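You operate a simulated robot arm through the tools that you are given. There is no shell and no other tool. Be economical: measure what you need, move in short steps, check, and stop when the job is done.

You are at the controls of a simulated two-armed robot. One attempt, no reset.

## Task
Put one of the rings from the free end of the island bench on the free space on the long grey table. Press the green read button two times. Take the in use card and leave it on the middle of the side bench. Pick up the bottle that says "water" from the top of the island bench with one hand, pass it to the other hand and put it on the top of the counter. Stack the carton labelled "95" from the top of the analyser bench on top of the carton labelled "26". Take the mouse and put it on the upper left shelf of the analyser bench. Open the cloths drawer, take the dish from the front of the wall bench and put it in the inside of the cloths drawer, then shut the drawer. Take the green sponge and put it on the top of the high bench. Take the square post from the top of the island bench and leave it on the lower left shelf of the counter. Take the beaker labelled "72" from the top of the counter and leave it on the upper right shelf of the counter. Take the green block on the upper right shelf of the counter and put it away on the free end of the island bench. Any order will do. Set down upright: bottle, square post, beaker.

It is judged by the outcome, as a careful person would: the job done as asked, and still so three seconds after it is handed in. It fails if anything else is knocked over, pushed out of place, dropped, spilled or broken. Flat cloth is picked up by pressing the open fingertips on it (5 to 10 N) and closing them slowly along it; thin cloth reads only 2 to 8 mm in the jaws.

## Robot
Two 7-joint arms with two-finger parallel grippers on one trunk, on a base that drives. Base frame: it is fixed to the floor where the robot stands at the start and does not move with it; the origin is under the middle of the robot, x ahead of it, y to its left, z up. Lengths are in m, angles in degrees, forces in N, time in s.
The left shoulder is at the start at [0.06, 0.147, 0.541], the right one opposite. With the tool pointing down near the work surface each hand reaches from about 0.32 to 0.76 m from the robot's upright axis, wherever it stands, measured 20 degrees to its own side. Places, roughly: beaker [2.5, -4.5, 1]; bottle [1.75, 0.25, 0.75]; carton [1.5, -1.75, 0.75]; cloths drawer [5.4, 0.9, 0.6]; counter [2.4, -4.4, 0.9]; dish [5.25, 1.25, 0.75]; free end of the island bench [0.8, 0.1, 0.8]; free space on the long grey table [-1, 0.4, 0.8]; green block (5x5x2 cm) [2.9, -4.4, 0.5]; green read button [0.8, 0.3, 0.8]; green sponge (9x6x4 cm) [5.2, 2, 0.8]; high bench [2.6, 2.8, 0.9]; in use card [1.25, 0.25, 0.75]; inside of the cloths drawer [5.4, 0.9, 0.6]; lower left shelf of the counter [1.6, -4.4, 0.1]; middle of the side bench [-1.1, -3.6, 0.8]; mouse (6x11x4 cm) [1.6, -2, 0.8]; ring [0.75, -0.25, 0.75]; square post (4x4x7 cm) [3.7, 0, 0.8]; upper left shelf of the analyser bench [1.6, -1.9, 0.4]; upper right shelf of the counter [3.1, -4.4, 0.5]. Payload 3.43 kg a hand.
The tool frame of a hand sits at the grasp point between the pads (the TCP): z along the fingers, y along the line on which they close. The tips reach 0.03 m beyond it. Largest opening 0.094 m; finger width 0.028, thickness 0.01; the body of the gripper, 0.05 by 0.096 m, starts 0.055 m behind the TCP.
Orientation is that of the tool frame in the base frame, as a unit quaternion [w, x, y, z]. With the fingers straight down and closing along the base's y, the tool's x points along the base's -x, its y along +y and its z along -z.

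## Interface
- The arms move only by the tool move_arm. It takes "left_steps", "right_steps" or both (then of equal length, played together; a hand with none holds still); each is a list of rows, each an object of numbers (a shift or turn left out is 0, a gripper value left out holds the last): "grip": the opening, from 0 (shut) to 1 (fully open); "dx", "dy", "dz": the shift along the tool's x, y, z in m; "rx", "ry", "rz": the turn, a rotation vector about the tool's x, y, z in degrees. In form: [{"grip": .., "dx": .., "dy": .., "dz": .., "rx": .., "ry": .., "rz": ..}, ...]. A call has 1 to 10 rows; each row is the pose to reach, as a shift and turn from the pose commanded when the call began, along the tool's axes at that moment. A row lasts 0.2 s, in which the tool goes at most 0.05 m and 8.6 degrees; a call with a longer step from one row to the next is refused whole, and so is a gripper value outside its range. Where a pose cannot be reached the arm comes as near as it can. A force on the tool above 40 N (or 10 N above the force at the start of the call, whichever is more), or a blocked arm, ends the call early, and 0.2 s more pass. Each finger travels about 0.072 m/s and halts on what it meets, pressing with about 42 N; the grip force reading is that of the motor and also rises with nothing between the fingers. The clock runs only during rows and for 0.2 s after the last one: add rows that repeat a pose to give the fingers time. It gives the time, the measured TCP pose, the force on the tool (base axes), the opening and the grip force at its end, in the units of the frame above (readings bear some noise), with the torque about the TCP (base axes, N m) and any sound that the robot's microphone picked up.
- Cameras (640 x 400 px; columns grow to the right, rows downward): "scene" is now at [0.0582, 0.0193, 1.1814]; the picture's right is [0.20, -0.98, 0.00], its down [-0.51, -0.10, -0.85] and it looks along [0.84, 0.17, -0.52] (base axes); focal length 292 px, centre (320, 200). "left" rides on the left gripper at [0.076, -0.014, -0.102] in its tool frame; the picture's right is [0.18, 0.98, 0.00], its down [-0.75, 0.14, -0.64] and it looks along [-0.63, 0.12, 0.77] (tool axes); focal length 243 px, centre (320, 200). "right" rides on the right gripper at [0.076, 0.014, -0.102] in its tool frame; the picture's right is [-0.18, 0.98, 0.00], its down [-0.75, -0.14, -0.64] and it looks along [-0.63, -0.12, 0.77] (tool axes); focal length 243 px, centre (320, 200). There is no depth. A picture from a camera that has moved, and an enlarged one, comes with that camera's place and axes in the base frame and with its lens.
- snapshot(camera): a new picture of that camera. The clock stands still meanwhile.
- lift_body(by): slides the trunk up (or, below 0, down) by that many m; the arms and the scene camera ride with it, the base frame stays. It gives what a move gives, with no picture.
- steer(legs): drives the robot by 1 to 6 legs, each [ahead, left, turn to the left] in m, m and degrees, along the robot's own axes; the way and the turn of a leg run together, so that a leg with both is an arc; at most 1.5 m and 180 degrees a leg. The arms and the cameras ride along, it lands a little off, and it stops where it bumps. It gives what a move gives.
- head_to(pan, tilt): turns the head with the scene camera to pan (to the left, within 86 degrees either way) and tilt (down, from -29 to 69), counted from straight ahead of the robot. It gives what a move gives.
- enlarge(camera, box): a new picture of the part [left, top, right, bottom] of that camera's present view, enlarged. The clock stands still meanwhile.
- close_job(): hands the job in; it is judged then, once.

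Work in short steps. Places have to be worked out from the pictures, the camera data and where the tool is seen: move nearer, look again, correct. Check each grasp and each placing, and mend what went wrong. You have 567 turns and 370 pictures in all, those below and enlarged ones among them. Open the grippers and draw the arms clear of the work before you hand the job in, unless the task says otherwise; then end with one line.

The tools are called after "Emit:" as a command line: name --argument value ..., lists and objects as JSON in quotes. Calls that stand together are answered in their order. move_arm: Moves the arms, as the interface text tells. Its arguments: {"type":"object","properties":{"left_steps":{"type":"array","items":{"type":"object","properties":{"grip":{"type":"number"},"dx":{"type":"number"},"dy":{"type":"number"},"dz":{"type":"number"},"rx":{"type":"number"},"ry":{"type":"number"},"rz":{"type":"number"}}}},"right_steps":{"type":"array","items":{"type":"object","properties":{"grip":{"type":"number"},"dx":{"type":"number"},"dy":{"type":"number"},"dz":{"type":"number"},"rx":{"type":"number"},"ry":{"type":"number"},"rz":{"type":"number"}}}}},"required":[]} The other tools are called the same way: lift_body (by) slides the trunk up or down; steer (legs) drives the base; head_to (pan, tilt) turns the head that bears the scene camera; snapshot (camera) takes a picture; enlarge (camera, box) takes an enlarged picture of a part of a camera's view; close_job () hands the job in.

At the start:

```text
time: 0.0
left_tcp_pos: [0.3238, 0.2022, 1.0003]
left_tcp_rot: [0.001, 0.0, 1.0, 0.0]
left_force: [0.1, -0.1, -0.2]
left_ft_torque: [0.01, -0.01, 0.0]
left_grip_width: 0.094
left_gripper_force: 0.1
right_tcp_pos: [0.3068, -0.054, 0.9997]
right_tcp_rot: [0.0, 0.0, 1.0, 0.0]
right_force: [0.2, -0.3, -1.0]
right_ft_torque: [0.03, 0.02, -0.02]
right_grip_width: 0.094
right_gripper_force: 0.1
trunk travel left (down, up): [-0.248, 0.002]
robot x, y, heading: [-0.0021, 0.0021, 0.2]
head pan, tilt: [11.3, 31.3]
```

scene: 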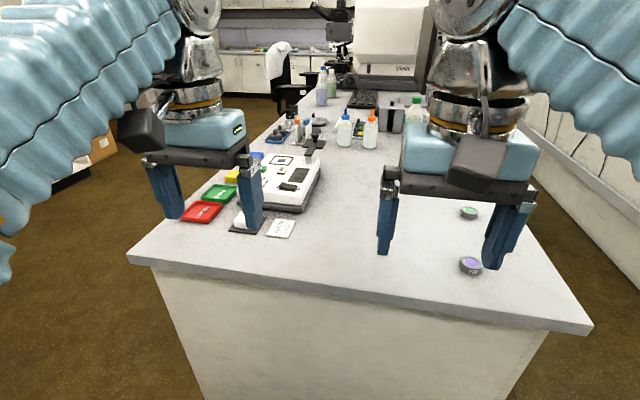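
right: 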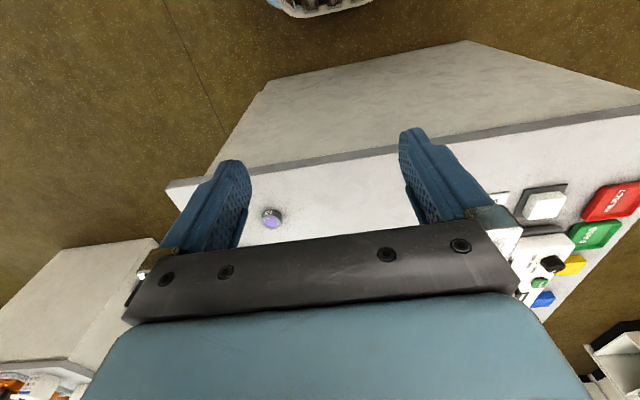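
left: 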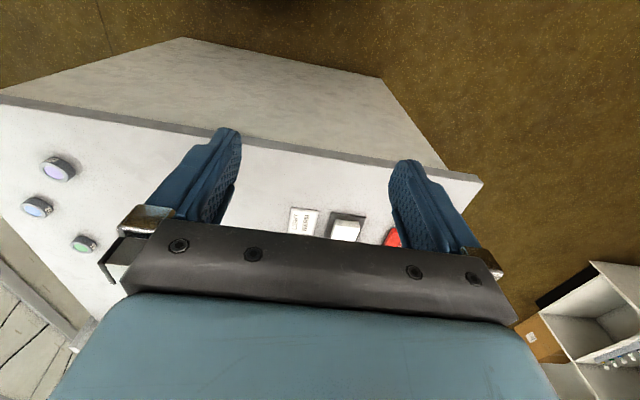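

I start by looking closer at the near end of the island bench.

Emit:
enlarge --camera "scene" --box '[160, 80, 480, 280]'

Emit:
enlarge --camera "scene" --box '[220, 0, 480, 160]'

```text
2.00 times, centred on (320, 180) of scene
camera zoom: at [0.0582, 0.0193, 1.1814], right [0.2, -0.98, 0.0], down [-0.51, -0.1, -0.85], along [0.84, 0.17, -0.52], focal length 584 px, centre (320, 240)
```

zoom: 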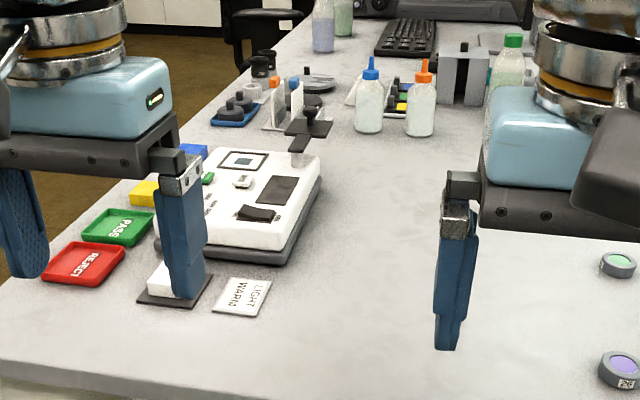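

```text
2.46 times, centred on (350, 80) of scene
camera zoom: at [0.0582, 0.0193, 1.1814], right [0.2, -0.98, 0.0], down [-0.51, -0.1, -0.85], along [0.84, 0.17, -0.52], focal length 719 px, centre (246, 495)
```

zoom: 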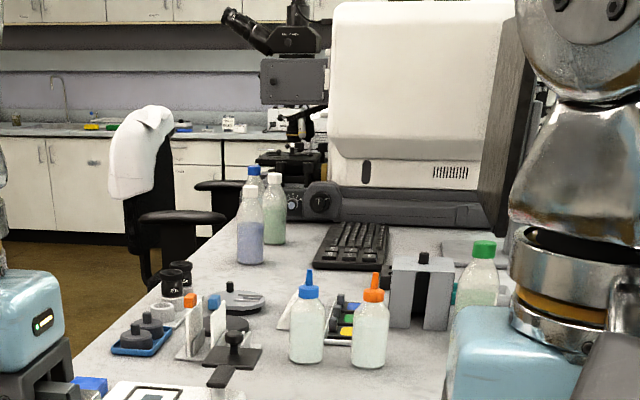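

Get an overview of the room to left and right before moving.

Emit:
head_to --pan -80 --tilt 15

Emit:
snapshot --camera "scene"

Emit:
head_to --pan 80 --tilt 15

Emit:
snapshot --camera "scene"

```text
time: 1.7
left_tcp_pos: [0.3221, 0.2024, 0.9994]
left_tcp_rot: [0.0, -0.001, 1.0, 0.0]
left_force: [0.4, -0.4, -0.6]
left_ft_torque: [0.03, 0.01, 0.04]
left_grip_width: 0.094
left_gripper_force: 0.0
right_tcp_pos: [0.3069, -0.0538, 0.9996]
right_tcp_rot: [0.0, 0.0, 1.0, 0.0]
right_force: [0.0, 0.1, 0.1]
right_ft_torque: [-0.01, -0.01, 0.0]
right_grip_width: 0.0941
right_gripper_force: 0.2
trunk travel left (down, up): [-0.248, 0.002]
robot x, y, heading: [-0.0032, -0.0009, -0.1]
head pan, tilt: [-80.0, 15.0]
```

```text
364 pictures are left
camera scene: at [-0.0136, -0.0904, 1.2076], right [-0.98, -0.17, 0.0], down [-0.05, 0.26, -0.97], along [0.17, -0.95, -0.26], focal length 292 px, centre (320, 200)
```

scene: 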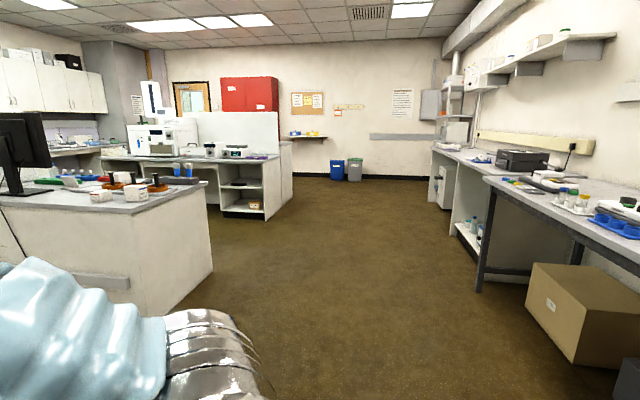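

```text
time: 4.1
left_tcp_pos: [0.3237, 0.2036, 1.0]
left_tcp_rot: [0.0, -0.001, 1.0, 0.0]
left_force: [-0.3, 0.2, 0.0]
left_ft_torque: [0.0, 0.01, 0.02]
left_grip_width: 0.0941
left_gripper_force: 0.1
right_tcp_pos: [0.3073, -0.0542, 0.9991]
right_tcp_rot: [0.0, 0.0, 1.0, 0.0]
right_force: [-0.2, 0.8, 0.0]
right_ft_torque: [-0.03, 0.0, -0.02]
right_grip_width: 0.0938
right_gripper_force: 0.0
trunk travel left (down, up): [-0.248, 0.002]
robot x, y, heading: [0.0001, -0.0007, -0.1]
head pan, tilt: [80.0, 15.0]
```

```text
363 pictures are left
camera scene: at [-0.0137, 0.0936, 1.2076], right [0.98, -0.17, 0.0], down [-0.05, -0.25, -0.97], along [0.17, 0.95, -0.26], focal length 292 px, centre (320, 200)
```

scene: 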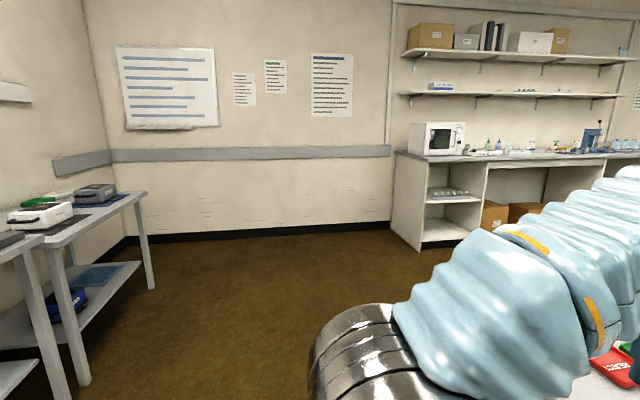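

Room is clear. Move the right hand above the nearest (purple) ring, and look.

Emit:
move_arm --right_steps '[{"dx": -0.035, "dy": -0.021, "dz": 0.012}, {"dx": -0.07, "dy": -0.042, "dz": 0.025}, {"dx": -0.105, "dy": -0.063, "dz": 0.037}, {"dx": -0.14, "dy": -0.084, "dz": 0.05}, {"dx": -0.175, "dy": -0.105, "dz": 0.062}, {"dx": -0.21, "dy": -0.126, "dz": 0.075}, {"dx": -0.24, "dy": -0.146, "dz": 0.1}, {"dx": -0.24, "dy": -0.146, "dz": 0.1}]'

Emit:
snapshot --camera "right"

Emit:
head_to --pan -10 --tilt 35

Emit:
snapshot --camera "scene"

```text
time: 5.9
left_tcp_pos: [0.323, 0.2027, 0.9982]
left_tcp_rot: [0.0, 0.0, 1.0, -0.001]
left_force: [0.5, 0.6, 0.0]
left_ft_torque: [-0.01, 0.01, 0.01]
left_grip_width: 0.094
left_gripper_force: 0.1
right_tcp_pos: [0.546, -0.1991, 0.9]
right_tcp_rot: [0.0, 0.0, 1.0, 0.0]
right_force: [0.5, -1.2, -0.1]
right_ft_torque: [0.01, 0.04, -0.01]
right_grip_width: 0.0941
right_gripper_force: 0.0
trunk travel left (down, up): [-0.248, 0.002]
robot x, y, heading: [0.0037, -0.0007, -0.0]
head pan, tilt: [80.0, 15.0]
```

```text
362 pictures are left
camera right: at [0.4707, -0.1849, 1.0038], right [0.18, 0.98, 0.0], down [0.75, -0.14, 0.64], along [0.63, -0.12, -0.77], focal length 243 px, centre (320, 200)
```

right: 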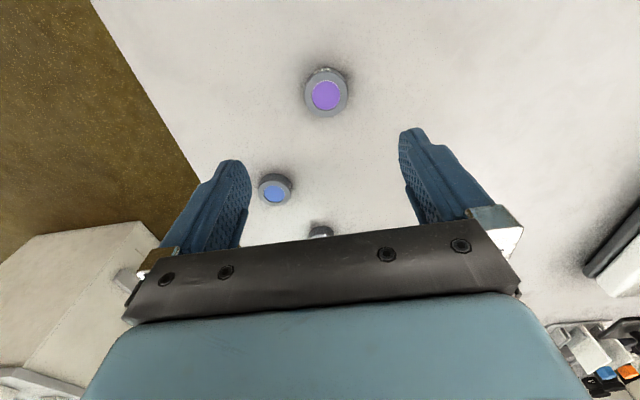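

```text
time: 7.6
left_tcp_pos: [0.3227, 0.2023, 1.0007]
left_tcp_rot: [0.0, 0.0, 1.0, 0.0]
left_force: [0.1, 0.0, 0.1]
left_ft_torque: [0.0, 0.02, -0.05]
left_grip_width: 0.094
left_gripper_force: 0.1
right_tcp_pos: [0.5464, -0.1981, 0.9011]
right_tcp_rot: [0.0, -0.001, 1.0, 0.0]
right_force: [-0.5, 0.1, -1.1]
right_ft_torque: [-0.04, 0.02, 0.01]
right_grip_width: 0.094
right_gripper_force: 0.0
trunk travel left (down, up): [-0.248, 0.002]
robot x, y, heading: [-0.0023, -0.0002, -0.0]
head pan, tilt: [-10.0, 35.0]
```

```text
361 pictures are left
camera scene: at [0.0569, -0.0136, 1.1756], right [-0.17, -0.98, 0.0], down [-0.56, 0.1, -0.82], along [0.81, -0.14, -0.57], focal length 292 px, centre (320, 200)
```

scene: 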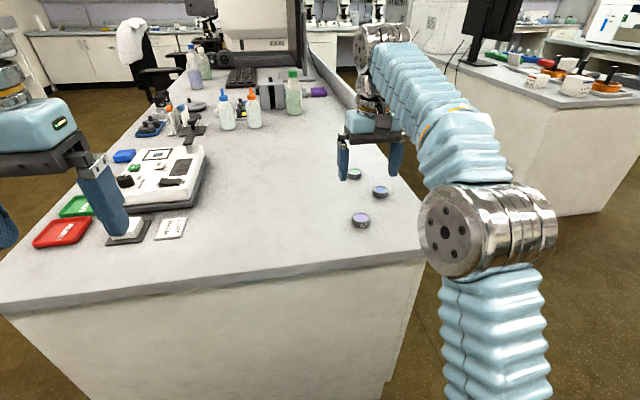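

Purple ring is about at (0.54, -0.193), diameter ~4 cm. Descend to z≈0.82 and look again.

Emit:
move_arm --right_steps '[{"dx": 0.006, "dy": 0.005, "dz": 0.04}, {"dx": 0.006, "dy": 0.005, "dz": 0.08}, {"dx": 0.006, "dy": 0.005, "dz": 0.08}]'

Emit:
snapshot --camera "right"

```text
time: 8.4
left_tcp_pos: [0.3223, 0.2023, 1.0002]
left_tcp_rot: [-0.001, 0.0, 1.0, 0.0]
left_force: [0.2, 0.3, 0.3]
left_ft_torque: [0.01, -0.01, 0.0]
left_grip_width: 0.094
left_gripper_force: 0.0
right_tcp_pos: [0.5412, -0.1964, 0.8197]
right_tcp_rot: [0.0, -0.001, 1.0, 0.0]
right_force: [-0.4, 0.1, -0.3]
right_ft_torque: [0.0, -0.02, -0.02]
right_grip_width: 0.0941
right_gripper_force: 0.1
trunk travel left (down, up): [-0.248, 0.002]
robot x, y, heading: [0.0, -0.0009, 0.2]
head pan, tilt: [-10.0, 35.0]
```

```text
360 pictures are left
camera right: at [0.4649, -0.1812, 0.924], right [0.18, 0.98, 0.0], down [0.75, -0.14, 0.64], along [0.63, -0.12, -0.77], focal length 243 px, centre (320, 200)
```

right: 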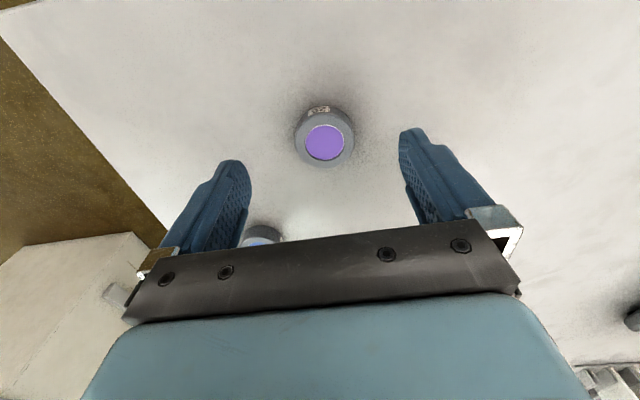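

Ring top z≈0.774 at (0.539,-0.193). Descend and close.

Emit:
move_arm --right_steps '[{"dx": 0.002, "dy": 0.003, "dz": 0.015}, {"dx": 0.002, "dy": 0.003, "dz": 0.03}, {"dx": 0.002, "dy": 0.003, "dz": 0.03}]'

Emit:
move_arm --right_steps '[{"grip": 0.6}, {"grip": 0.3}, {"grip": 0.2}, {"grip": 0.2}, {"grip": 0.2}]'

Emit:
snapshot --camera "right"

```text
time: 9.2
left_tcp_pos: [0.3229, 0.2036, 0.9996]
left_tcp_rot: [0.0, 0.0, 1.0, 0.0]
left_force: [0.4, -0.7, -0.8]
left_ft_torque: [0.02, 0.0, -0.02]
left_grip_width: 0.0937
left_gripper_force: 0.0
right_tcp_pos: [0.539, -0.1934, 0.7908]
right_tcp_rot: [0.001, 0.0, 1.0, 0.0]
right_force: [-0.1, 0.6, 0.2]
right_ft_torque: [0.01, 0.01, -0.02]
right_grip_width: 0.0941
right_gripper_force: 0.0
trunk travel left (down, up): [-0.248, 0.002]
robot x, y, heading: [0.0002, -0.0011, -0.1]
head pan, tilt: [-10.0, 35.0]
```

```text
time: 10.4
left_tcp_pos: [0.3228, 0.2021, 0.9999]
left_tcp_rot: [0.0, -0.001, 1.0, -0.001]
left_force: [1.4, 0.3, 0.5]
left_ft_torque: [-0.03, 0.0, 0.01]
left_grip_width: 0.0942
left_gripper_force: 0.1
right_tcp_pos: [0.5398, -0.1929, 0.7904]
right_tcp_rot: [-0.001, 0.0, 1.0, 0.0]
right_force: [-0.5, 0.2, 1.3]
right_ft_torque: [0.01, 0.02, -0.03]
right_grip_width: 0.0374
right_gripper_force: 42.5
trunk travel left (down, up): [-0.248, 0.002]
robot x, y, heading: [0.0042, 0.0003, -0.2]
head pan, tilt: [-10.0, 35.0]
```

```text
359 pictures are left
camera right: at [0.4633, -0.178, 0.8943], right [0.18, 0.98, 0.0], down [0.75, -0.14, 0.64], along [0.63, -0.12, -0.77], focal length 243 px, centre (320, 200)
```

right: 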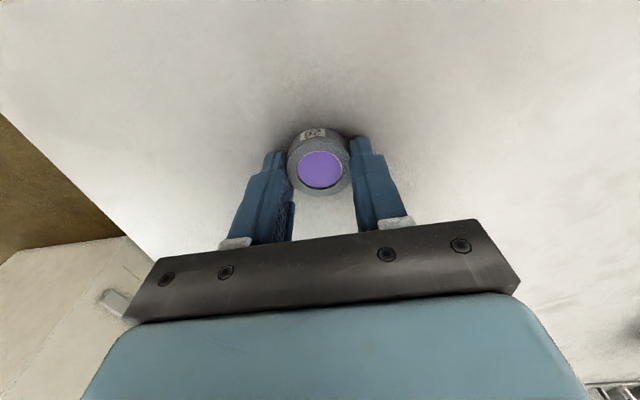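

Gripped (37 mm). Lift and draw in.

Emit:
move_arm --right_steps '[{"dz": -0.03}, {"dz": -0.07}, {"dz": -0.11}, {"dz": -0.15}, {"dz": -0.18, "dx": 0.03}, {"dz": -0.2, "dx": 0.07}, {"dz": -0.2, "dx": 0.12}, {"dz": -0.2, "dx": 0.16}, {"dz": -0.2, "dx": 0.2}, {"dz": -0.2, "dx": 0.2}]'

Emit:
snapshot --camera "right"

```text
time: 12.6
left_tcp_pos: [0.3238, 0.2007, 0.9987]
left_tcp_rot: [0.0, 0.0, 1.0, 0.001]
left_force: [0.3, -0.2, 0.2]
left_ft_torque: [0.02, 0.03, 0.03]
left_grip_width: 0.0938
left_gripper_force: 0.1
right_tcp_pos: [0.3402, -0.1929, 0.9908]
right_tcp_rot: [-0.001, 0.002, 1.0, 0.001]
right_force: [0.4, -0.5, -1.0]
right_ft_torque: [0.08, 0.03, 0.02]
right_grip_width: 0.0373
right_gripper_force: 42.1
right hand out of reach, approached as far as the arm can: row 4, 5, 6
trunk travel left (down, up): [-0.248, 0.002]
robot x, y, heading: [0.0007, -0.0025, -0.1]
head pan, tilt: [-10.0, 35.0]
```

```text
358 pictures are left
camera right: at [0.2637, -0.1792, 1.0937], right [0.19, 0.98, 0.0], down [0.75, -0.14, 0.64], along [0.63, -0.12, -0.77], focal length 243 px, centre (320, 200)
```

right: 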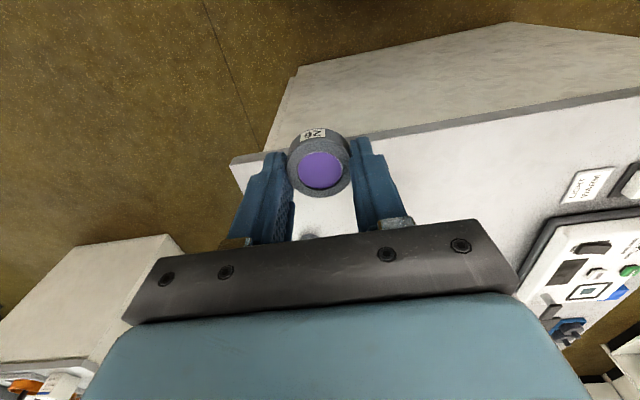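

Ring is held. Turn around toward the long grey table and look.

Emit:
steer --legs '[[0, 0, 160]]'

Emit:
head_to --pan 0 --tilt 35

Emit:
snapshot --camera "scene"

```text
time: 19.7
left_tcp_pos: [-0.3647, -0.1065, 0.9997]
left_tcp_rot: [0.001, 0.99, -0.138, 0.0]
left_force: [1.0, -0.3, -0.8]
left_ft_torque: [0.06, 0.0, 0.0]
left_grip_width: 0.0941
left_gripper_force: 0.1
right_tcp_pos: [-0.273, 0.2778, 0.9899]
right_tcp_rot: [0.0, 0.99, -0.138, 0.0]
right_force: [-0.3, -0.5, -0.1]
right_ft_torque: [-0.03, 0.02, 0.02]
right_grip_width: 0.0372
right_gripper_force: 41.5
trunk travel left (down, up): [-0.248, 0.002]
robot x, y, heading: [-0.0008, 0.0018, 164.1]
head pan, tilt: [-10.0, 35.0]
```

```text
time: 20.4
left_tcp_pos: [-0.3649, -0.1061, 1.0005]
left_tcp_rot: [0.001, 0.99, -0.138, 0.0]
left_force: [-0.3, -0.4, -0.2]
left_ft_torque: [-0.01, 0.04, -0.01]
left_grip_width: 0.094
left_gripper_force: 0.1
right_tcp_pos: [-0.2733, 0.2772, 0.9915]
right_tcp_rot: [0.0, 0.99, -0.139, 0.0]
right_force: [0.7, -0.4, 0.1]
right_ft_torque: [0.0, 0.03, -0.03]
right_grip_width: 0.0373
right_gripper_force: 42.3
trunk travel left (down, up): [-0.248, 0.002]
robot x, y, heading: [-0.0027, 0.0017, 164.0]
head pan, tilt: [0.0, 35.0]
```

```text
357 pictures are left
camera scene: at [-0.0559, 0.0176, 1.1756], right [0.27, 0.96, 0.0], down [0.55, -0.16, -0.82], along [-0.79, 0.23, -0.57], focal length 292 px, centre (320, 200)
```

scene: 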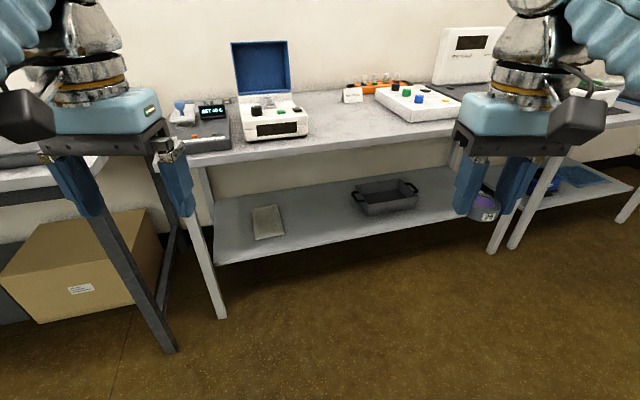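

Drive closer, facing the table square on.

Emit:
steer --legs '[[0, 0, 16], [0.4, -0.2, 0]]'

Emit:
head_to --pan -10 --tilt 40

Emit:
snapshot --camera "scene"

Emit:
snapshot --camera "right"

```text
time: 24.1
left_tcp_pos: [-0.7234, -0.0058, 0.9992]
left_tcp_rot: [0.0, 1.0, 0.002, -0.001]
left_force: [0.4, 0.4, 0.5]
left_ft_torque: [-0.03, 0.01, 0.03]
left_grip_width: 0.0939
left_gripper_force: 0.0
right_tcp_pos: [-0.7414, 0.3878, 0.9898]
right_tcp_rot: [-0.001, 1.0, 0.002, -0.001]
right_force: [0.4, -0.8, -0.8]
right_ft_torque: [0.0, 0.0, -0.02]
right_grip_width: 0.0371
right_gripper_force: 41.7
trunk travel left (down, up): [-0.248, 0.002]
robot x, y, heading: [-0.4007, 0.2, -179.8]
head pan, tilt: [0.0, 35.0]
```

```text
time: 24.8
left_tcp_pos: [-0.7246, -0.0068, 0.9993]
left_tcp_rot: [0.0, 1.0, 0.003, -0.001]
left_force: [0.9, 0.9, -0.2]
left_ft_torque: [0.01, 0.01, 0.0]
left_grip_width: 0.0939
left_gripper_force: 0.1
right_tcp_pos: [-0.7416, 0.3878, 0.9916]
right_tcp_rot: [0.0, 1.0, 0.002, 0.0]
right_force: [-0.3, -0.5, -0.3]
right_ft_torque: [0.01, 0.03, 0.0]
right_grip_width: 0.0374
right_gripper_force: 42.3
trunk travel left (down, up): [-0.248, 0.002]
robot x, y, heading: [-0.4015, 0.2011, -179.7]
head pan, tilt: [-10.0, 40.0]
```

```text
356 pictures are left
camera scene: at [-0.4559, 0.2137, 1.1681], right [0.17, 0.99, 0.0], down [0.63, -0.11, -0.77], along [-0.76, 0.13, -0.64], focal length 292 px, centre (320, 200)
```

scene: 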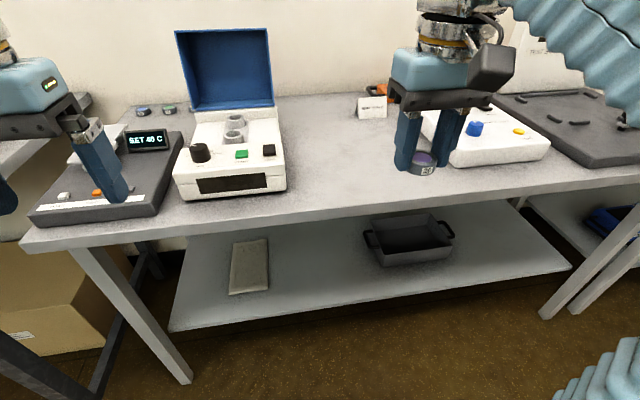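

```text
355 pictures are left
camera right: at [-0.665, 0.3742, 1.0946], right [-0.18, -0.98, 0.0], down [-0.75, 0.14, 0.64], along [-0.63, 0.12, -0.77], focal length 243 px, centre (320, 200)
```

right: 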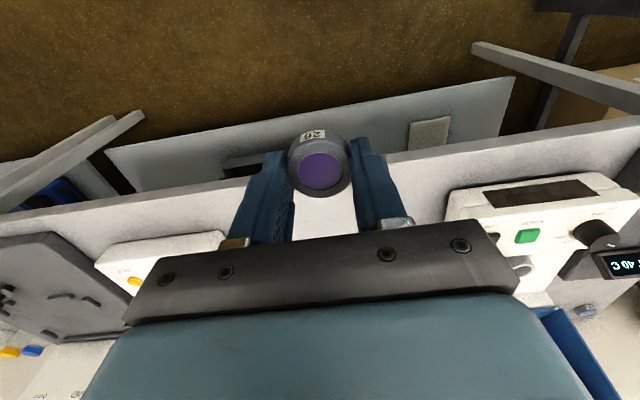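

Free space spans y≈0.23–0.55 behind the edge at x≈-0.95. Move the ring above (-1.05, 0.385).

Emit:
move_arm --right_steps '[{"dx": -0.04, "dz": 0.01}, {"dx": -0.085, "dz": 0.03}, {"dx": -0.13, "dz": 0.05}, {"dx": -0.175, "dz": 0.07}, {"dx": -0.22, "dz": 0.09}, {"dx": -0.265, "dz": 0.11}, {"dx": -0.31, "dz": 0.12}, {"dx": -0.31, "dz": 0.14}, {"dx": -0.31, "dz": 0.14}]'

Emit:
snapshot --camera "right"

Emit:
snapshot --camera "scene"

```text
time: 26.8
left_tcp_pos: [-0.7242, -0.0069, 1.001]
left_tcp_rot: [0.0, 1.0, 0.004, -0.001]
left_force: [-0.4, 0.3, -0.3]
left_ft_torque: [-0.01, 0.01, 0.0]
left_grip_width: 0.0939
left_gripper_force: 0.0
right_tcp_pos: [-1.0265, 0.3886, 0.8395]
right_tcp_rot: [0.001, 1.0, 0.002, -0.002]
right_force: [0.1, -0.6, -0.2]
right_ft_torque: [0.01, 0.0, -0.01]
right_grip_width: 0.0383
right_gripper_force: 42.6
right hand out of reach, approached as far as the arm can: row 6, 7, 8, 9
trunk travel left (down, up): [-0.248, 0.002]
robot x, y, heading: [-0.4057, 0.1945, -179.8]
head pan, tilt: [-10.0, 40.0]
```

```text
354 pictures are left
camera right: at [-0.9499, 0.3743, 0.943], right [-0.18, -0.98, 0.0], down [-0.75, 0.14, 0.65], along [-0.63, 0.11, -0.76], focal length 243 px, centre (320, 200)
```

right: 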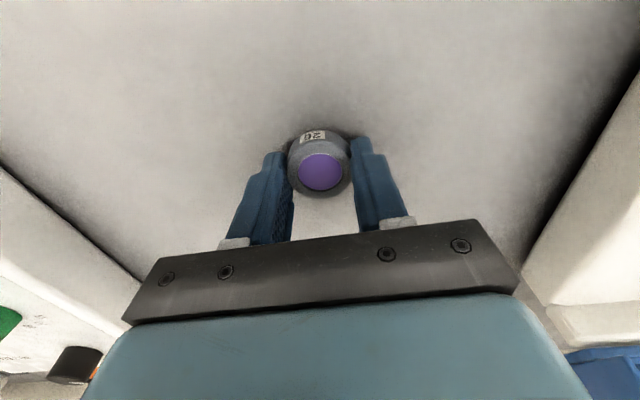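

```text
353 pictures are left
camera scene: at [-0.4552, 0.2135, 1.1682], right [0.17, 0.99, 0.0], down [0.63, -0.11, -0.77], along [-0.76, 0.13, -0.64], focal length 292 px, centre (320, 200)
```

scene: 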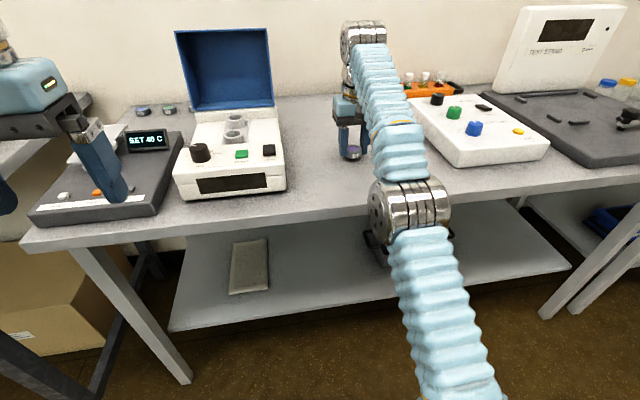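

Over free table. Nudge the base 5 cm forward, then descend slowly.

Emit:
steer --legs '[[0.06, 0, 0]]'

Emit:
move_arm --right_steps '[{"dz": 0.02}, {"dz": 0.03}, {"dz": 0.04}, {"dz": 0.046}, {"dz": 0.052}, {"dz": 0.058}, {"dz": 0.064}, {"dz": 0.07}, {"dz": 0.076}, {"dz": 0.082}]'

```text
time: 27.7
left_tcp_pos: [-0.784, -0.007, 1.0]
left_tcp_rot: [0.0, 1.0, 0.002, -0.001]
left_force: [0.3, 0.8, 0.3]
left_ft_torque: [0.03, -0.01, -0.02]
left_grip_width: 0.0939
left_gripper_force: 0.0
right_tcp_pos: [-1.0888, 0.3881, 0.8395]
right_tcp_rot: [0.0, 1.0, 0.003, -0.002]
right_force: [-0.1, -0.4, 0.2]
right_ft_torque: [0.02, -0.01, 0.02]
right_grip_width: 0.0382
right_gripper_force: 42.2
trunk travel left (down, up): [-0.248, 0.002]
robot x, y, heading: [-0.4639, 0.1969, -179.6]
head pan, tilt: [-10.0, 40.0]
```

```text
time: 28.2
left_tcp_pos: [-0.783, -0.0079, 1.0003]
left_tcp_rot: [0.0, 1.0, 0.003, -0.001]
left_force: [0.4, 0.2, 0.2]
left_ft_torque: [0.06, 0.04, 0.01]
left_grip_width: 0.0938
left_gripper_force: 0.1
right_tcp_pos: [-1.0887, 0.3881, 0.8298]
right_tcp_rot: [0.001, 1.0, 0.002, -0.013]
right_force: [4.6, -1.6, 12.1]
right_ft_torque: [0.26, -0.3, -0.13]
right_grip_width: 0.0378
right_gripper_force: 41.7
trunk travel left (down, up): [-0.248, 0.002]
robot x, y, heading: [-0.4623, 0.1956, -180.1]
head pan, tilt: [-10.0, 40.0]
stopped in row 2 (right hand): the force on the tool passed its limit at 49 N (the readings are from after the stop); the commanded pose is now the measured one
```

Contact at TCP z≈0.83 — verify that the ring is what touches.

Emit:
snapshot --camera "right"

Emit:
enlarge --camera "scene" --box '[280, 80, 440, 180]'

```text
352 pictures are left
camera right: at [-1.009, 0.3742, 0.9319], right [-0.18, -0.98, 0.01], down [-0.74, 0.14, 0.66], along [-0.65, 0.11, -0.75], focal length 243 px, centre (320, 200)
```

right: 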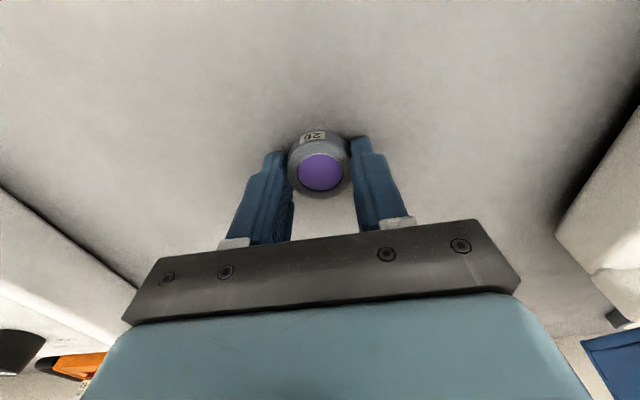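

```text
4.00 times, centred on (360, 130) of scene
camera zoom: at [-0.5151, 0.2129, 1.1683], right [0.17, 0.99, 0.0], down [0.63, -0.11, -0.77], along [-0.76, 0.13, -0.64], focal length 1169 px, centre (160, 480)
```

zoom: 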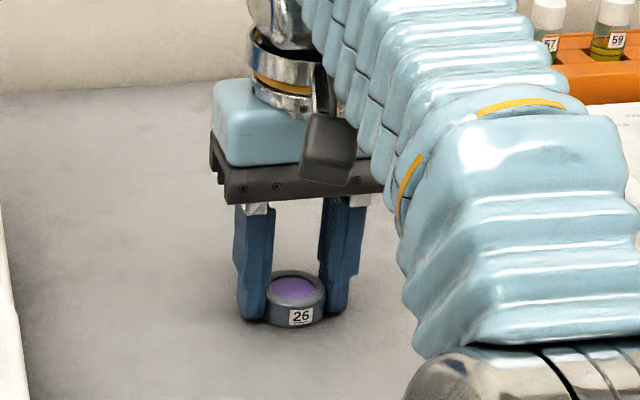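

Ring rests on the table. Release and lift.

Emit:
move_arm --right_steps '[{"grip": 0.5}, {"grip": 0.7}, {"grip": 0.7}, {"grip": 0.7, "dz": -0.04}, {"grip": 0.7, "dz": -0.08}, {"grip": 0.7, "dz": -0.12}, {"grip": 0.7, "dz": -0.12, "dx": 0.05}, {"grip": 0.7, "dz": -0.12, "dx": 0.1}, {"grip": 0.7, "dz": -0.13, "dx": 0.15}, {"grip": 0.7, "dz": -0.14, "dx": 0.2}]'

Emit:
snapshot --camera "scene"

```text
refused: row 9 steps farther than a row can; nothing moved
```

```text
350 pictures are left
camera scene: at [-0.5151, 0.2129, 1.1683], right [0.17, 0.99, 0.0], down [0.63, -0.11, -0.77], along [-0.76, 0.13, -0.64], focal length 292 px, centre (320, 200)
```

scene: 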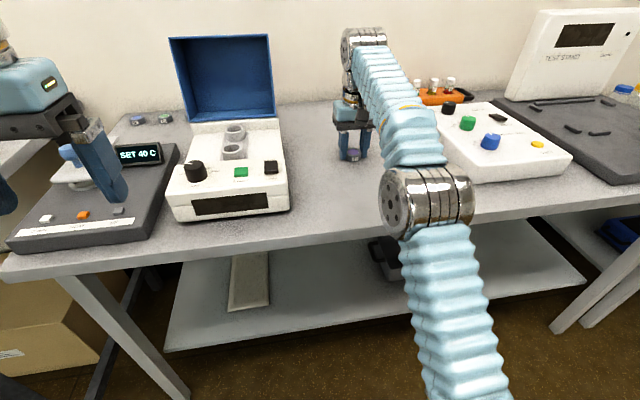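

Step was too long; retry with shorter rows.

Emit:
move_arm --right_steps '[{"grip": 0.5}, {"grip": 0.7}, {"grip": 0.7}, {"grip": 0.7, "dz": -0.04}, {"grip": 0.7, "dz": -0.08}, {"grip": 0.7, "dz": -0.12}, {"grip": 0.7, "dz": -0.12, "dx": 0.045}, {"grip": 0.7, "dz": -0.12, "dx": 0.09}, {"grip": 0.7, "dz": -0.13, "dx": 0.135}, {"grip": 0.7, "dz": -0.14, "dx": 0.18}]'

Emit:
snapshot --camera "scene"

```text
time: 30.4
left_tcp_pos: [-0.7854, -0.0071, 0.9999]
left_tcp_rot: [0.0, 1.0, 0.003, -0.001]
left_force: [-1.0, -0.1, 0.3]
left_ft_torque: [-0.01, -0.04, 0.02]
left_grip_width: 0.0939
left_gripper_force: 0.1
right_tcp_pos: [-0.9058, 0.3902, 0.9638]
right_tcp_rot: [0.001, 1.0, 0.002, -0.011]
right_force: [-0.3, -0.2, 0.4]
right_ft_torque: [-0.01, -0.03, -0.02]
right_grip_width: 0.0659
right_gripper_force: 0.0
right hand out of reach, approached as far as the arm can: row 4, 5, 6, 7
trunk travel left (down, up): [-0.248, 0.002]
robot x, y, heading: [-0.4638, 0.1998, -179.9]
head pan, tilt: [-10.0, 40.0]
```

```text
349 pictures are left
camera scene: at [-0.517, 0.2134, 1.168], right [0.17, 0.99, 0.0], down [0.63, -0.11, -0.77], along [-0.75, 0.13, -0.64], focal length 292 px, centre (320, 200)
```

scene: 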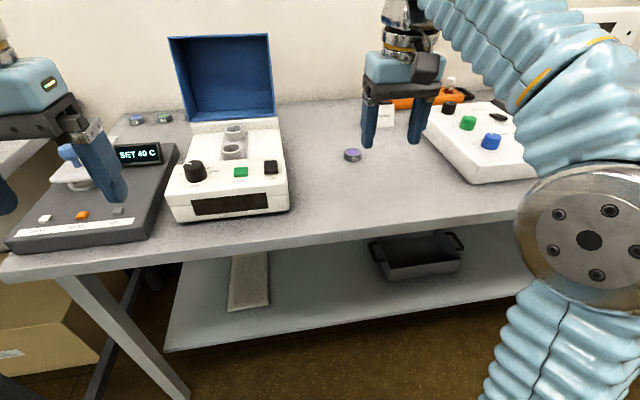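

Ring placed. Retract right hand, then drive to the left side of the island bench near the button.

Emit:
move_arm --right_steps '[{"dx": 0.04, "dz": -0.02}, {"dx": 0.08, "dz": -0.04}, {"dx": 0.11, "dz": -0.05}, {"dx": 0.11, "dz": -0.05}]'

Emit:
steer --legs '[[-0.35, 0, 0], [0, -0.75, 0], [-0.95, 0, 0], [0, 0, 90]]'

Emit:
head_to --pan 0 --tilt 45

Emit:
snapshot --camera "scene"

```text
time: 31.4
left_tcp_pos: [-0.7848, -0.0019, 1.0007]
left_tcp_rot: [0.003, 1.0, 0.001, -0.001]
left_force: [0.0, 3.2, 0.0]
left_ft_torque: [-0.31, -0.03, 0.02]
left_grip_width: 0.0938
left_gripper_force: 0.0
right_tcp_pos: [-0.8046, 0.3925, 1.0062]
right_tcp_rot: [0.004, 1.0, 0.007, -0.01]
right_force: [-1.2, 6.3, -0.7]
right_ft_torque: [-0.47, -0.05, 0.03]
right_grip_width: 0.0657
right_gripper_force: 0.0
right hand out of reach, approached as far as the arm can: row 2, 3, 4
trunk travel left (down, up): [-0.248, 0.002]
robot x, y, heading: [-0.4612, 0.1981, -179.8]
head pan, tilt: [-10.0, 40.0]
```

```text
time: 45.6
left_tcp_pos: [1.0365, 0.6228, 0.9999]
left_tcp_rot: [0.001, 0.706, 0.708, 0.0]
left_force: [-1.2, 0.3, -0.3]
left_ft_torque: [-0.01, 0.01, -0.02]
left_grip_width: 0.0939
left_gripper_force: 0.1
right_tcp_pos: [0.6383, 0.6025, 1.0061]
right_tcp_rot: [0.009, 0.706, 0.708, -0.008]
right_force: [0.8, -0.7, 0.6]
right_ft_torque: [-0.02, -0.01, -0.03]
right_grip_width: 0.0659
right_gripper_force: 0.1
trunk travel left (down, up): [-0.248, 0.002]
robot x, y, heading: [0.8291, 0.9463, -89.8]
head pan, tilt: [-10.0, 40.0]
```

```text
time: 46.3
left_tcp_pos: [1.0357, 0.6217, 0.9995]
left_tcp_rot: [0.001, 0.706, 0.708, 0.0]
left_force: [0.6, 0.1, -0.4]
left_ft_torque: [-0.01, 0.01, 0.01]
left_grip_width: 0.0938
left_gripper_force: 0.1
right_tcp_pos: [0.6384, 0.6031, 1.0062]
right_tcp_rot: [0.009, 0.706, 0.708, -0.007]
right_force: [0.4, 0.1, 0.9]
right_ft_torque: [-0.01, -0.02, -0.03]
right_grip_width: 0.0658
right_gripper_force: 0.1
trunk travel left (down, up): [-0.248, 0.002]
robot x, y, heading: [0.8332, 0.9426, -90.1]
head pan, tilt: [0.0, 45.0]
```

```text
348 pictures are left
camera scene: at [0.8323, 0.8947, 1.1608], right [-1.0, 0.0, 0.0], down [0.0, 0.71, -0.71], along [0.0, -0.71, -0.71], focal length 292 px, centre (320, 200)
```

scene: 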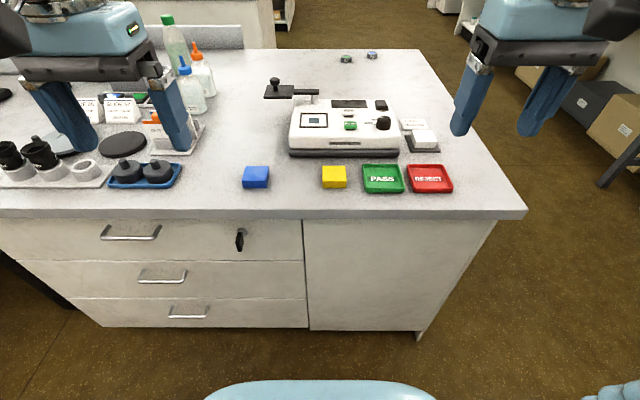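

Clear view. Enlarge the device and the card stands.

Emit:
enlarge --camera "scene" --box '[260, 60, 450, 180]'

Emit:
enlarge --camera "scene" --box '[0, 60, 240, 210]'

```text
3.33 times, centred on (355, 120) of scene
camera zoom: at [0.8323, 0.8947, 1.1608], right [-1.0, 0.0, 0.0], down [0.0, 0.71, -0.71], along [0.0, -0.71, -0.71], focal length 974 px, centre (203, 467)
```

zoom: 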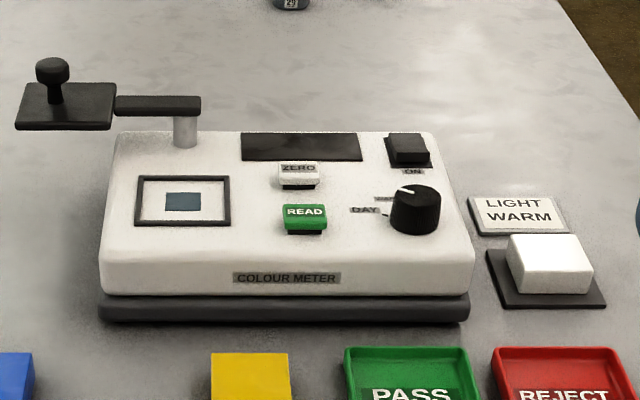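

```text
2.67 times, centred on (120, 135) of scene
camera zoom: at [0.8323, 0.8947, 1.1608], right [-1.0, 0.0, 0.0], down [0.0, 0.71, -0.71], along [0.0, -0.71, -0.71], focal length 779 px, centre (853, 373)
```

zoom: 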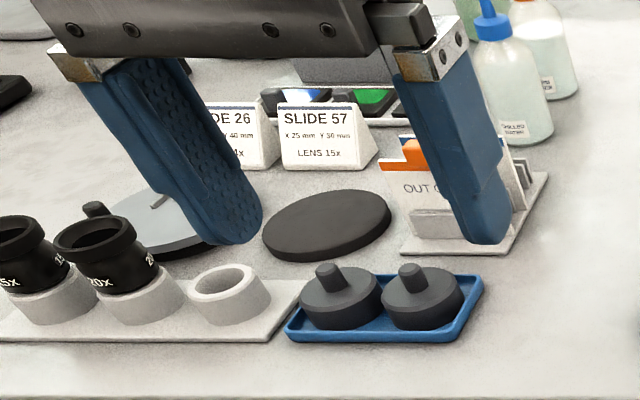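

READ button at about (0.765, 0.324, 0.824). Bring the closed right hand above it.

Emit:
move_arm --right_steps '[{"grip": 0, "dx": -0.04, "dy": 0.018, "ry": 1.4}, {"dx": -0.08, "dy": 0.036, "ry": 1.4}, {"dx": -0.12, "dy": 0.054, "ry": 1.4}, {"dx": -0.16, "dy": 0.072, "ry": 1.4}, {"dx": -0.2, "dy": 0.09, "ry": 1.4}, {"dx": -0.24, "dy": 0.108, "ry": 1.4}, {"dx": -0.279, "dy": 0.127, "dz": 0.02, "ry": 1.4}, {"dx": -0.279, "dy": 0.127, "dz": 0.06, "ry": 1.4}, {"dx": -0.279, "dy": 0.127, "dz": 0.1, "ry": 1.4}, {"dx": -0.279, "dy": 0.127, "dz": 0.1, "ry": 1.4}]'

Emit:
snapshot --camera "right"

Emit:
enlarge --camera "scene" --box '[260, 60, 450, 180]'

```text
time: 48.5
left_tcp_pos: [1.0358, 0.6227, 0.9998]
left_tcp_rot: [0.001, 0.706, 0.708, 0.0]
left_force: [-0.2, 0.6, 1.1]
left_ft_torque: [-0.02, -0.01, 0.06]
left_grip_width: 0.0938
left_gripper_force: 0.1
right_tcp_pos: [0.7529, 0.3927, 0.9086]
right_tcp_rot: [0.001, 0.707, 0.708, 0.001]
right_force: [0.4, 1.4, 0.0]
right_ft_torque: [-0.03, 0.01, 0.02]
right_grip_width: 0.0001
right_gripper_force: 33.2
right hand out of reach, approached as far as the arm can: row 1, 2, 3, 4, 5, 6, 7, 8, 9, 10
trunk travel left (down, up): [-0.248, 0.002]
robot x, y, heading: [0.8306, 0.942, -90.0]
head pan, tilt: [0.0, 45.0]
```

```text
345 pictures are left
camera right: at [0.7672, 0.4696, 1.0122], right [0.98, -0.18, 0.0], down [-0.14, -0.75, 0.64], along [-0.12, -0.63, -0.77], focal length 243 px, centre (320, 200)
```

right: 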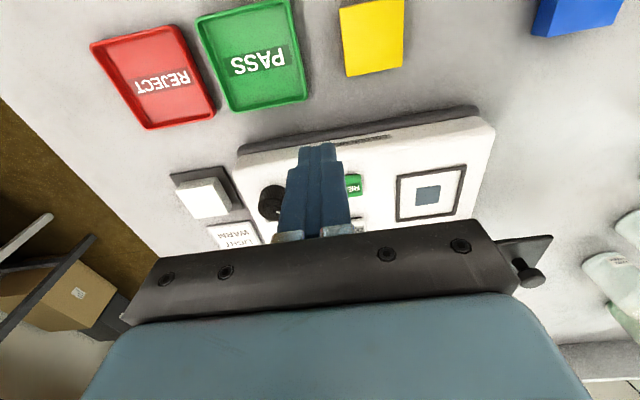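

```text
3.33 times, centred on (355, 120) of scene
camera zoom: at [0.8323, 0.8953, 1.1608], right [-1.0, 0.0, 0.0], down [0.0, 0.71, -0.71], along [0.0, -0.71, -0.71], focal length 974 px, centre (203, 467)
```

zoom: 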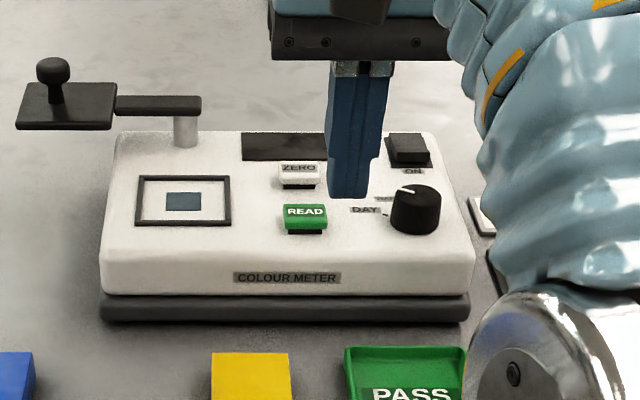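

Slightly out of reach; drive 0.1 m closer, then look at actual pose.

Emit:
steer --legs '[[0.1, 0, 0]]'

Emit:
move_arm --right_steps '[{"dz": 0}, {"dz": 0}]'

```text
time: 49.7
left_tcp_pos: [1.0377, 0.5228, 1.0008]
left_tcp_rot: [0.001, 0.705, 0.709, 0.0]
left_force: [0.1, -0.2, 1.0]
left_ft_torque: [0.01, 0.02, -0.01]
left_grip_width: 0.0941
left_gripper_force: 0.0
right_tcp_pos: [0.755, 0.2908, 0.9086]
right_tcp_rot: [0.0, 0.705, 0.709, 0.001]
right_force: [0.4, 0.9, -0.5]
right_ft_torque: [0.0, -0.02, -0.01]
right_grip_width: 0.0
right_gripper_force: 33.1
trunk travel left (down, up): [-0.248, 0.002]
robot x, y, heading: [0.8312, 0.8433, -89.7]
head pan, tilt: [0.0, 45.0]
```

```text
time: 50.3
left_tcp_pos: [1.0374, 0.5206, 1.0006]
left_tcp_rot: [0.0, 0.705, 0.709, -0.001]
left_force: [-0.8, -0.5, 0.0]
left_ft_torque: [-0.01, 0.0, 0.01]
left_grip_width: 0.0939
left_gripper_force: 0.1
right_tcp_pos: [0.7544, 0.292, 0.9085]
right_tcp_rot: [0.001, 0.707, 0.708, 0.0]
right_force: [0.2, -0.8, 1.1]
right_ft_torque: [0.0, 0.0, 0.02]
right_grip_width: 0.0004
right_gripper_force: 33.1
trunk travel left (down, up): [-0.248, 0.002]
robot x, y, heading: [0.8313, 0.8446, -89.6]
head pan, tilt: [0.0, 45.0]
```

Now line up over the button.

Emit:
move_arm --right_steps '[{"dx": 0.03, "dy": 0.01}, {"dx": 0.031, "dy": 0.01, "dz": 0.03}, {"dx": 0.031, "dy": 0.01, "dz": 0.03}]'

Emit:
snapshot --camera "right"

Emit:
enlarge --camera "scene" --box '[260, 80, 450, 200]'

```text
time: 51.1
left_tcp_pos: [1.0377, 0.5215, 0.9995]
left_tcp_rot: [0.0, 0.705, 0.709, -0.001]
left_force: [-0.5, -0.5, 0.2]
left_ft_torque: [0.0, -0.01, 0.01]
left_grip_width: 0.0941
left_gripper_force: 0.0
right_tcp_pos: [0.7636, 0.3223, 0.8766]
right_tcp_rot: [0.001, 0.706, 0.708, 0.0]
right_force: [1.4, -0.3, 0.2]
right_ft_torque: [0.0, -0.02, 0.01]
right_grip_width: 0.0001
right_gripper_force: 32.5
trunk travel left (down, up): [-0.248, 0.002]
robot x, y, heading: [0.8327, 0.8438, -89.7]
head pan, tilt: [0.0, 45.0]
```

```text
343 pictures are left
camera right: at [0.7779, 0.3976, 0.9797], right [0.98, -0.18, 0.0], down [-0.14, -0.75, 0.64], along [-0.11, -0.63, -0.77], focal length 243 px, centre (320, 200)
```

right: 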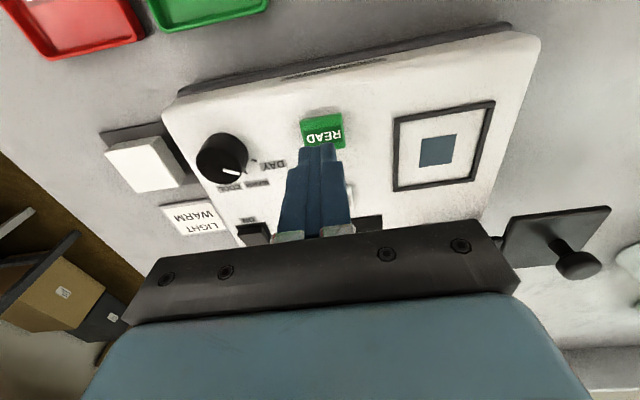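

```text
3.33 times, centred on (355, 140) of scene
camera zoom: at [0.8329, 0.7936, 1.1608], right [-1.0, -0.01, 0.0], down [0.0, 0.71, -0.71], along [0.0, -0.71, -0.71], focal length 974 px, centre (203, 400)
```

zoom: 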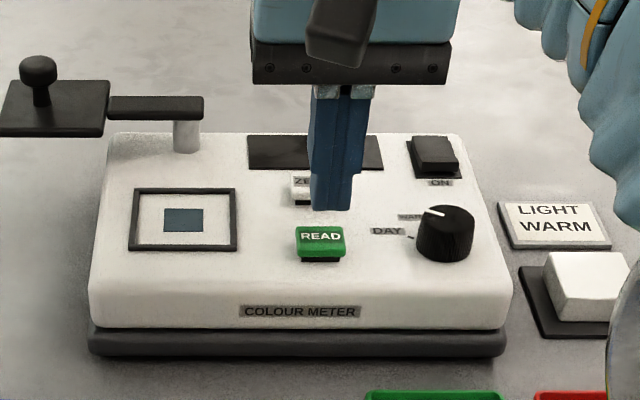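

Well aligned; descend slowly to just at the button.

Emit:
move_arm --right_steps '[{"dx": 0.003, "dy": 0.002, "dz": 0.01}, {"dx": 0.003, "dy": 0.002, "dz": 0.018}, {"dx": 0.003, "dy": 0.002, "dz": 0.018}]'

Emit:
move_arm --right_steps '[{"dz": 0.002}, {"dz": 0.004}, {"dz": 0.006}]'

Emit:
snapshot --camera "right"

```text
time: 51.9
left_tcp_pos: [1.0374, 0.523, 0.999]
left_tcp_rot: [0.001, 0.705, 0.709, -0.001]
left_force: [0.5, 0.4, 0.9]
left_ft_torque: [0.01, -0.03, -0.03]
left_grip_width: 0.0939
left_gripper_force: 0.0
right_tcp_pos: [0.7661, 0.3244, 0.8581]
right_tcp_rot: [0.0, 0.706, 0.708, 0.0]
right_force: [-0.2, 0.1, 0.0]
right_ft_torque: [-0.01, 0.02, -0.03]
right_grip_width: 0.0002
right_gripper_force: 32.9
trunk travel left (down, up): [-0.248, 0.002]
robot x, y, heading: [0.833, 0.8462, -89.4]
head pan, tilt: [0.0, 45.0]
```

```text
time: 52.7
left_tcp_pos: [1.0362, 0.5225, 1.0006]
left_tcp_rot: [0.001, 0.706, 0.709, -0.001]
left_force: [0.1, -0.3, 0.9]
left_ft_torque: [0.03, 0.0, 0.0]
left_grip_width: 0.094
left_gripper_force: 0.0
right_tcp_pos: [0.7663, 0.325, 0.8548]
right_tcp_rot: [0.002, 0.706, 0.709, 0.001]
right_force: [-0.7, -1.4, 5.7]
right_ft_torque: [-0.01, 0.05, -0.01]
right_grip_width: 0.0
right_gripper_force: 32.7
trunk travel left (down, up): [-0.248, 0.002]
robot x, y, heading: [0.8328, 0.8411, -89.6]
head pan, tilt: [0.0, 45.0]
heard: click
```

```text
341 pictures are left
camera right: at [0.7803, 0.4023, 0.958], right [0.98, -0.18, 0.0], down [-0.14, -0.75, 0.64], along [-0.11, -0.63, -0.77], focal length 243 px, centre (320, 200)
```

right: 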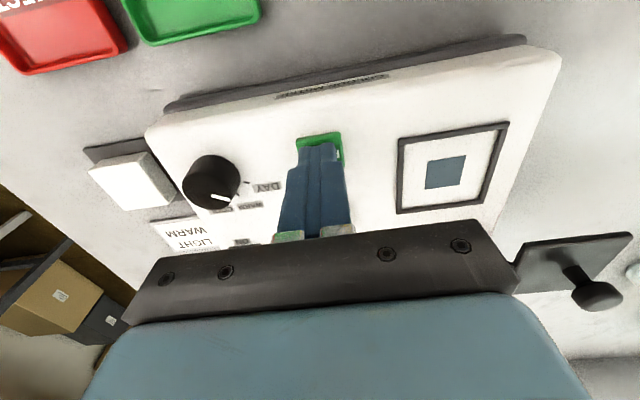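

One click heard. Raise, then press a second time by the same amount.

Emit:
move_arm --right_steps '[{"dz": -0.008}, {"dz": -0.016}, {"dz": -0.016}]'

Emit:
move_arm --right_steps '[{"dz": 0.01}, {"dz": 0.012}, {"dz": 0.014}, {"dz": 0.016}]'

```text
time: 53.5
left_tcp_pos: [1.0375, 0.522, 1.0005]
left_tcp_rot: [0.0, 0.705, 0.709, -0.001]
left_force: [0.0, 0.5, -0.1]
left_ft_torque: [0.03, 0.01, 0.01]
left_grip_width: 0.0938
left_gripper_force: 0.0
right_tcp_pos: [0.7656, 0.3259, 0.8706]
right_tcp_rot: [0.001, 0.706, 0.708, 0.001]
right_force: [-0.6, 0.2, -0.1]
right_ft_torque: [-0.01, -0.02, -0.02]
right_grip_width: 0.0
right_gripper_force: 33.1
trunk travel left (down, up): [-0.248, 0.002]
robot x, y, heading: [0.8333, 0.8406, -89.5]
head pan, tilt: [0.0, 45.0]
```

```text
time: 54.5
left_tcp_pos: [1.0374, 0.5216, 0.9995]
left_tcp_rot: [0.001, 0.705, 0.709, 0.001]
left_force: [-0.5, -0.6, -0.4]
left_ft_torque: [0.02, -0.02, 0.01]
left_grip_width: 0.0938
left_gripper_force: 0.1
right_tcp_pos: [0.7664, 0.3254, 0.8547]
right_tcp_rot: [0.001, 0.705, 0.709, 0.001]
right_force: [-1.1, 0.9, 3.4]
right_ft_torque: [0.04, 0.03, 0.03]
right_grip_width: 0.0
right_gripper_force: 32.7
trunk travel left (down, up): [-0.248, 0.002]
robot x, y, heading: [0.8347, 0.8462, -89.7]
head pan, tilt: [0.0, 45.0]
heard: click
```

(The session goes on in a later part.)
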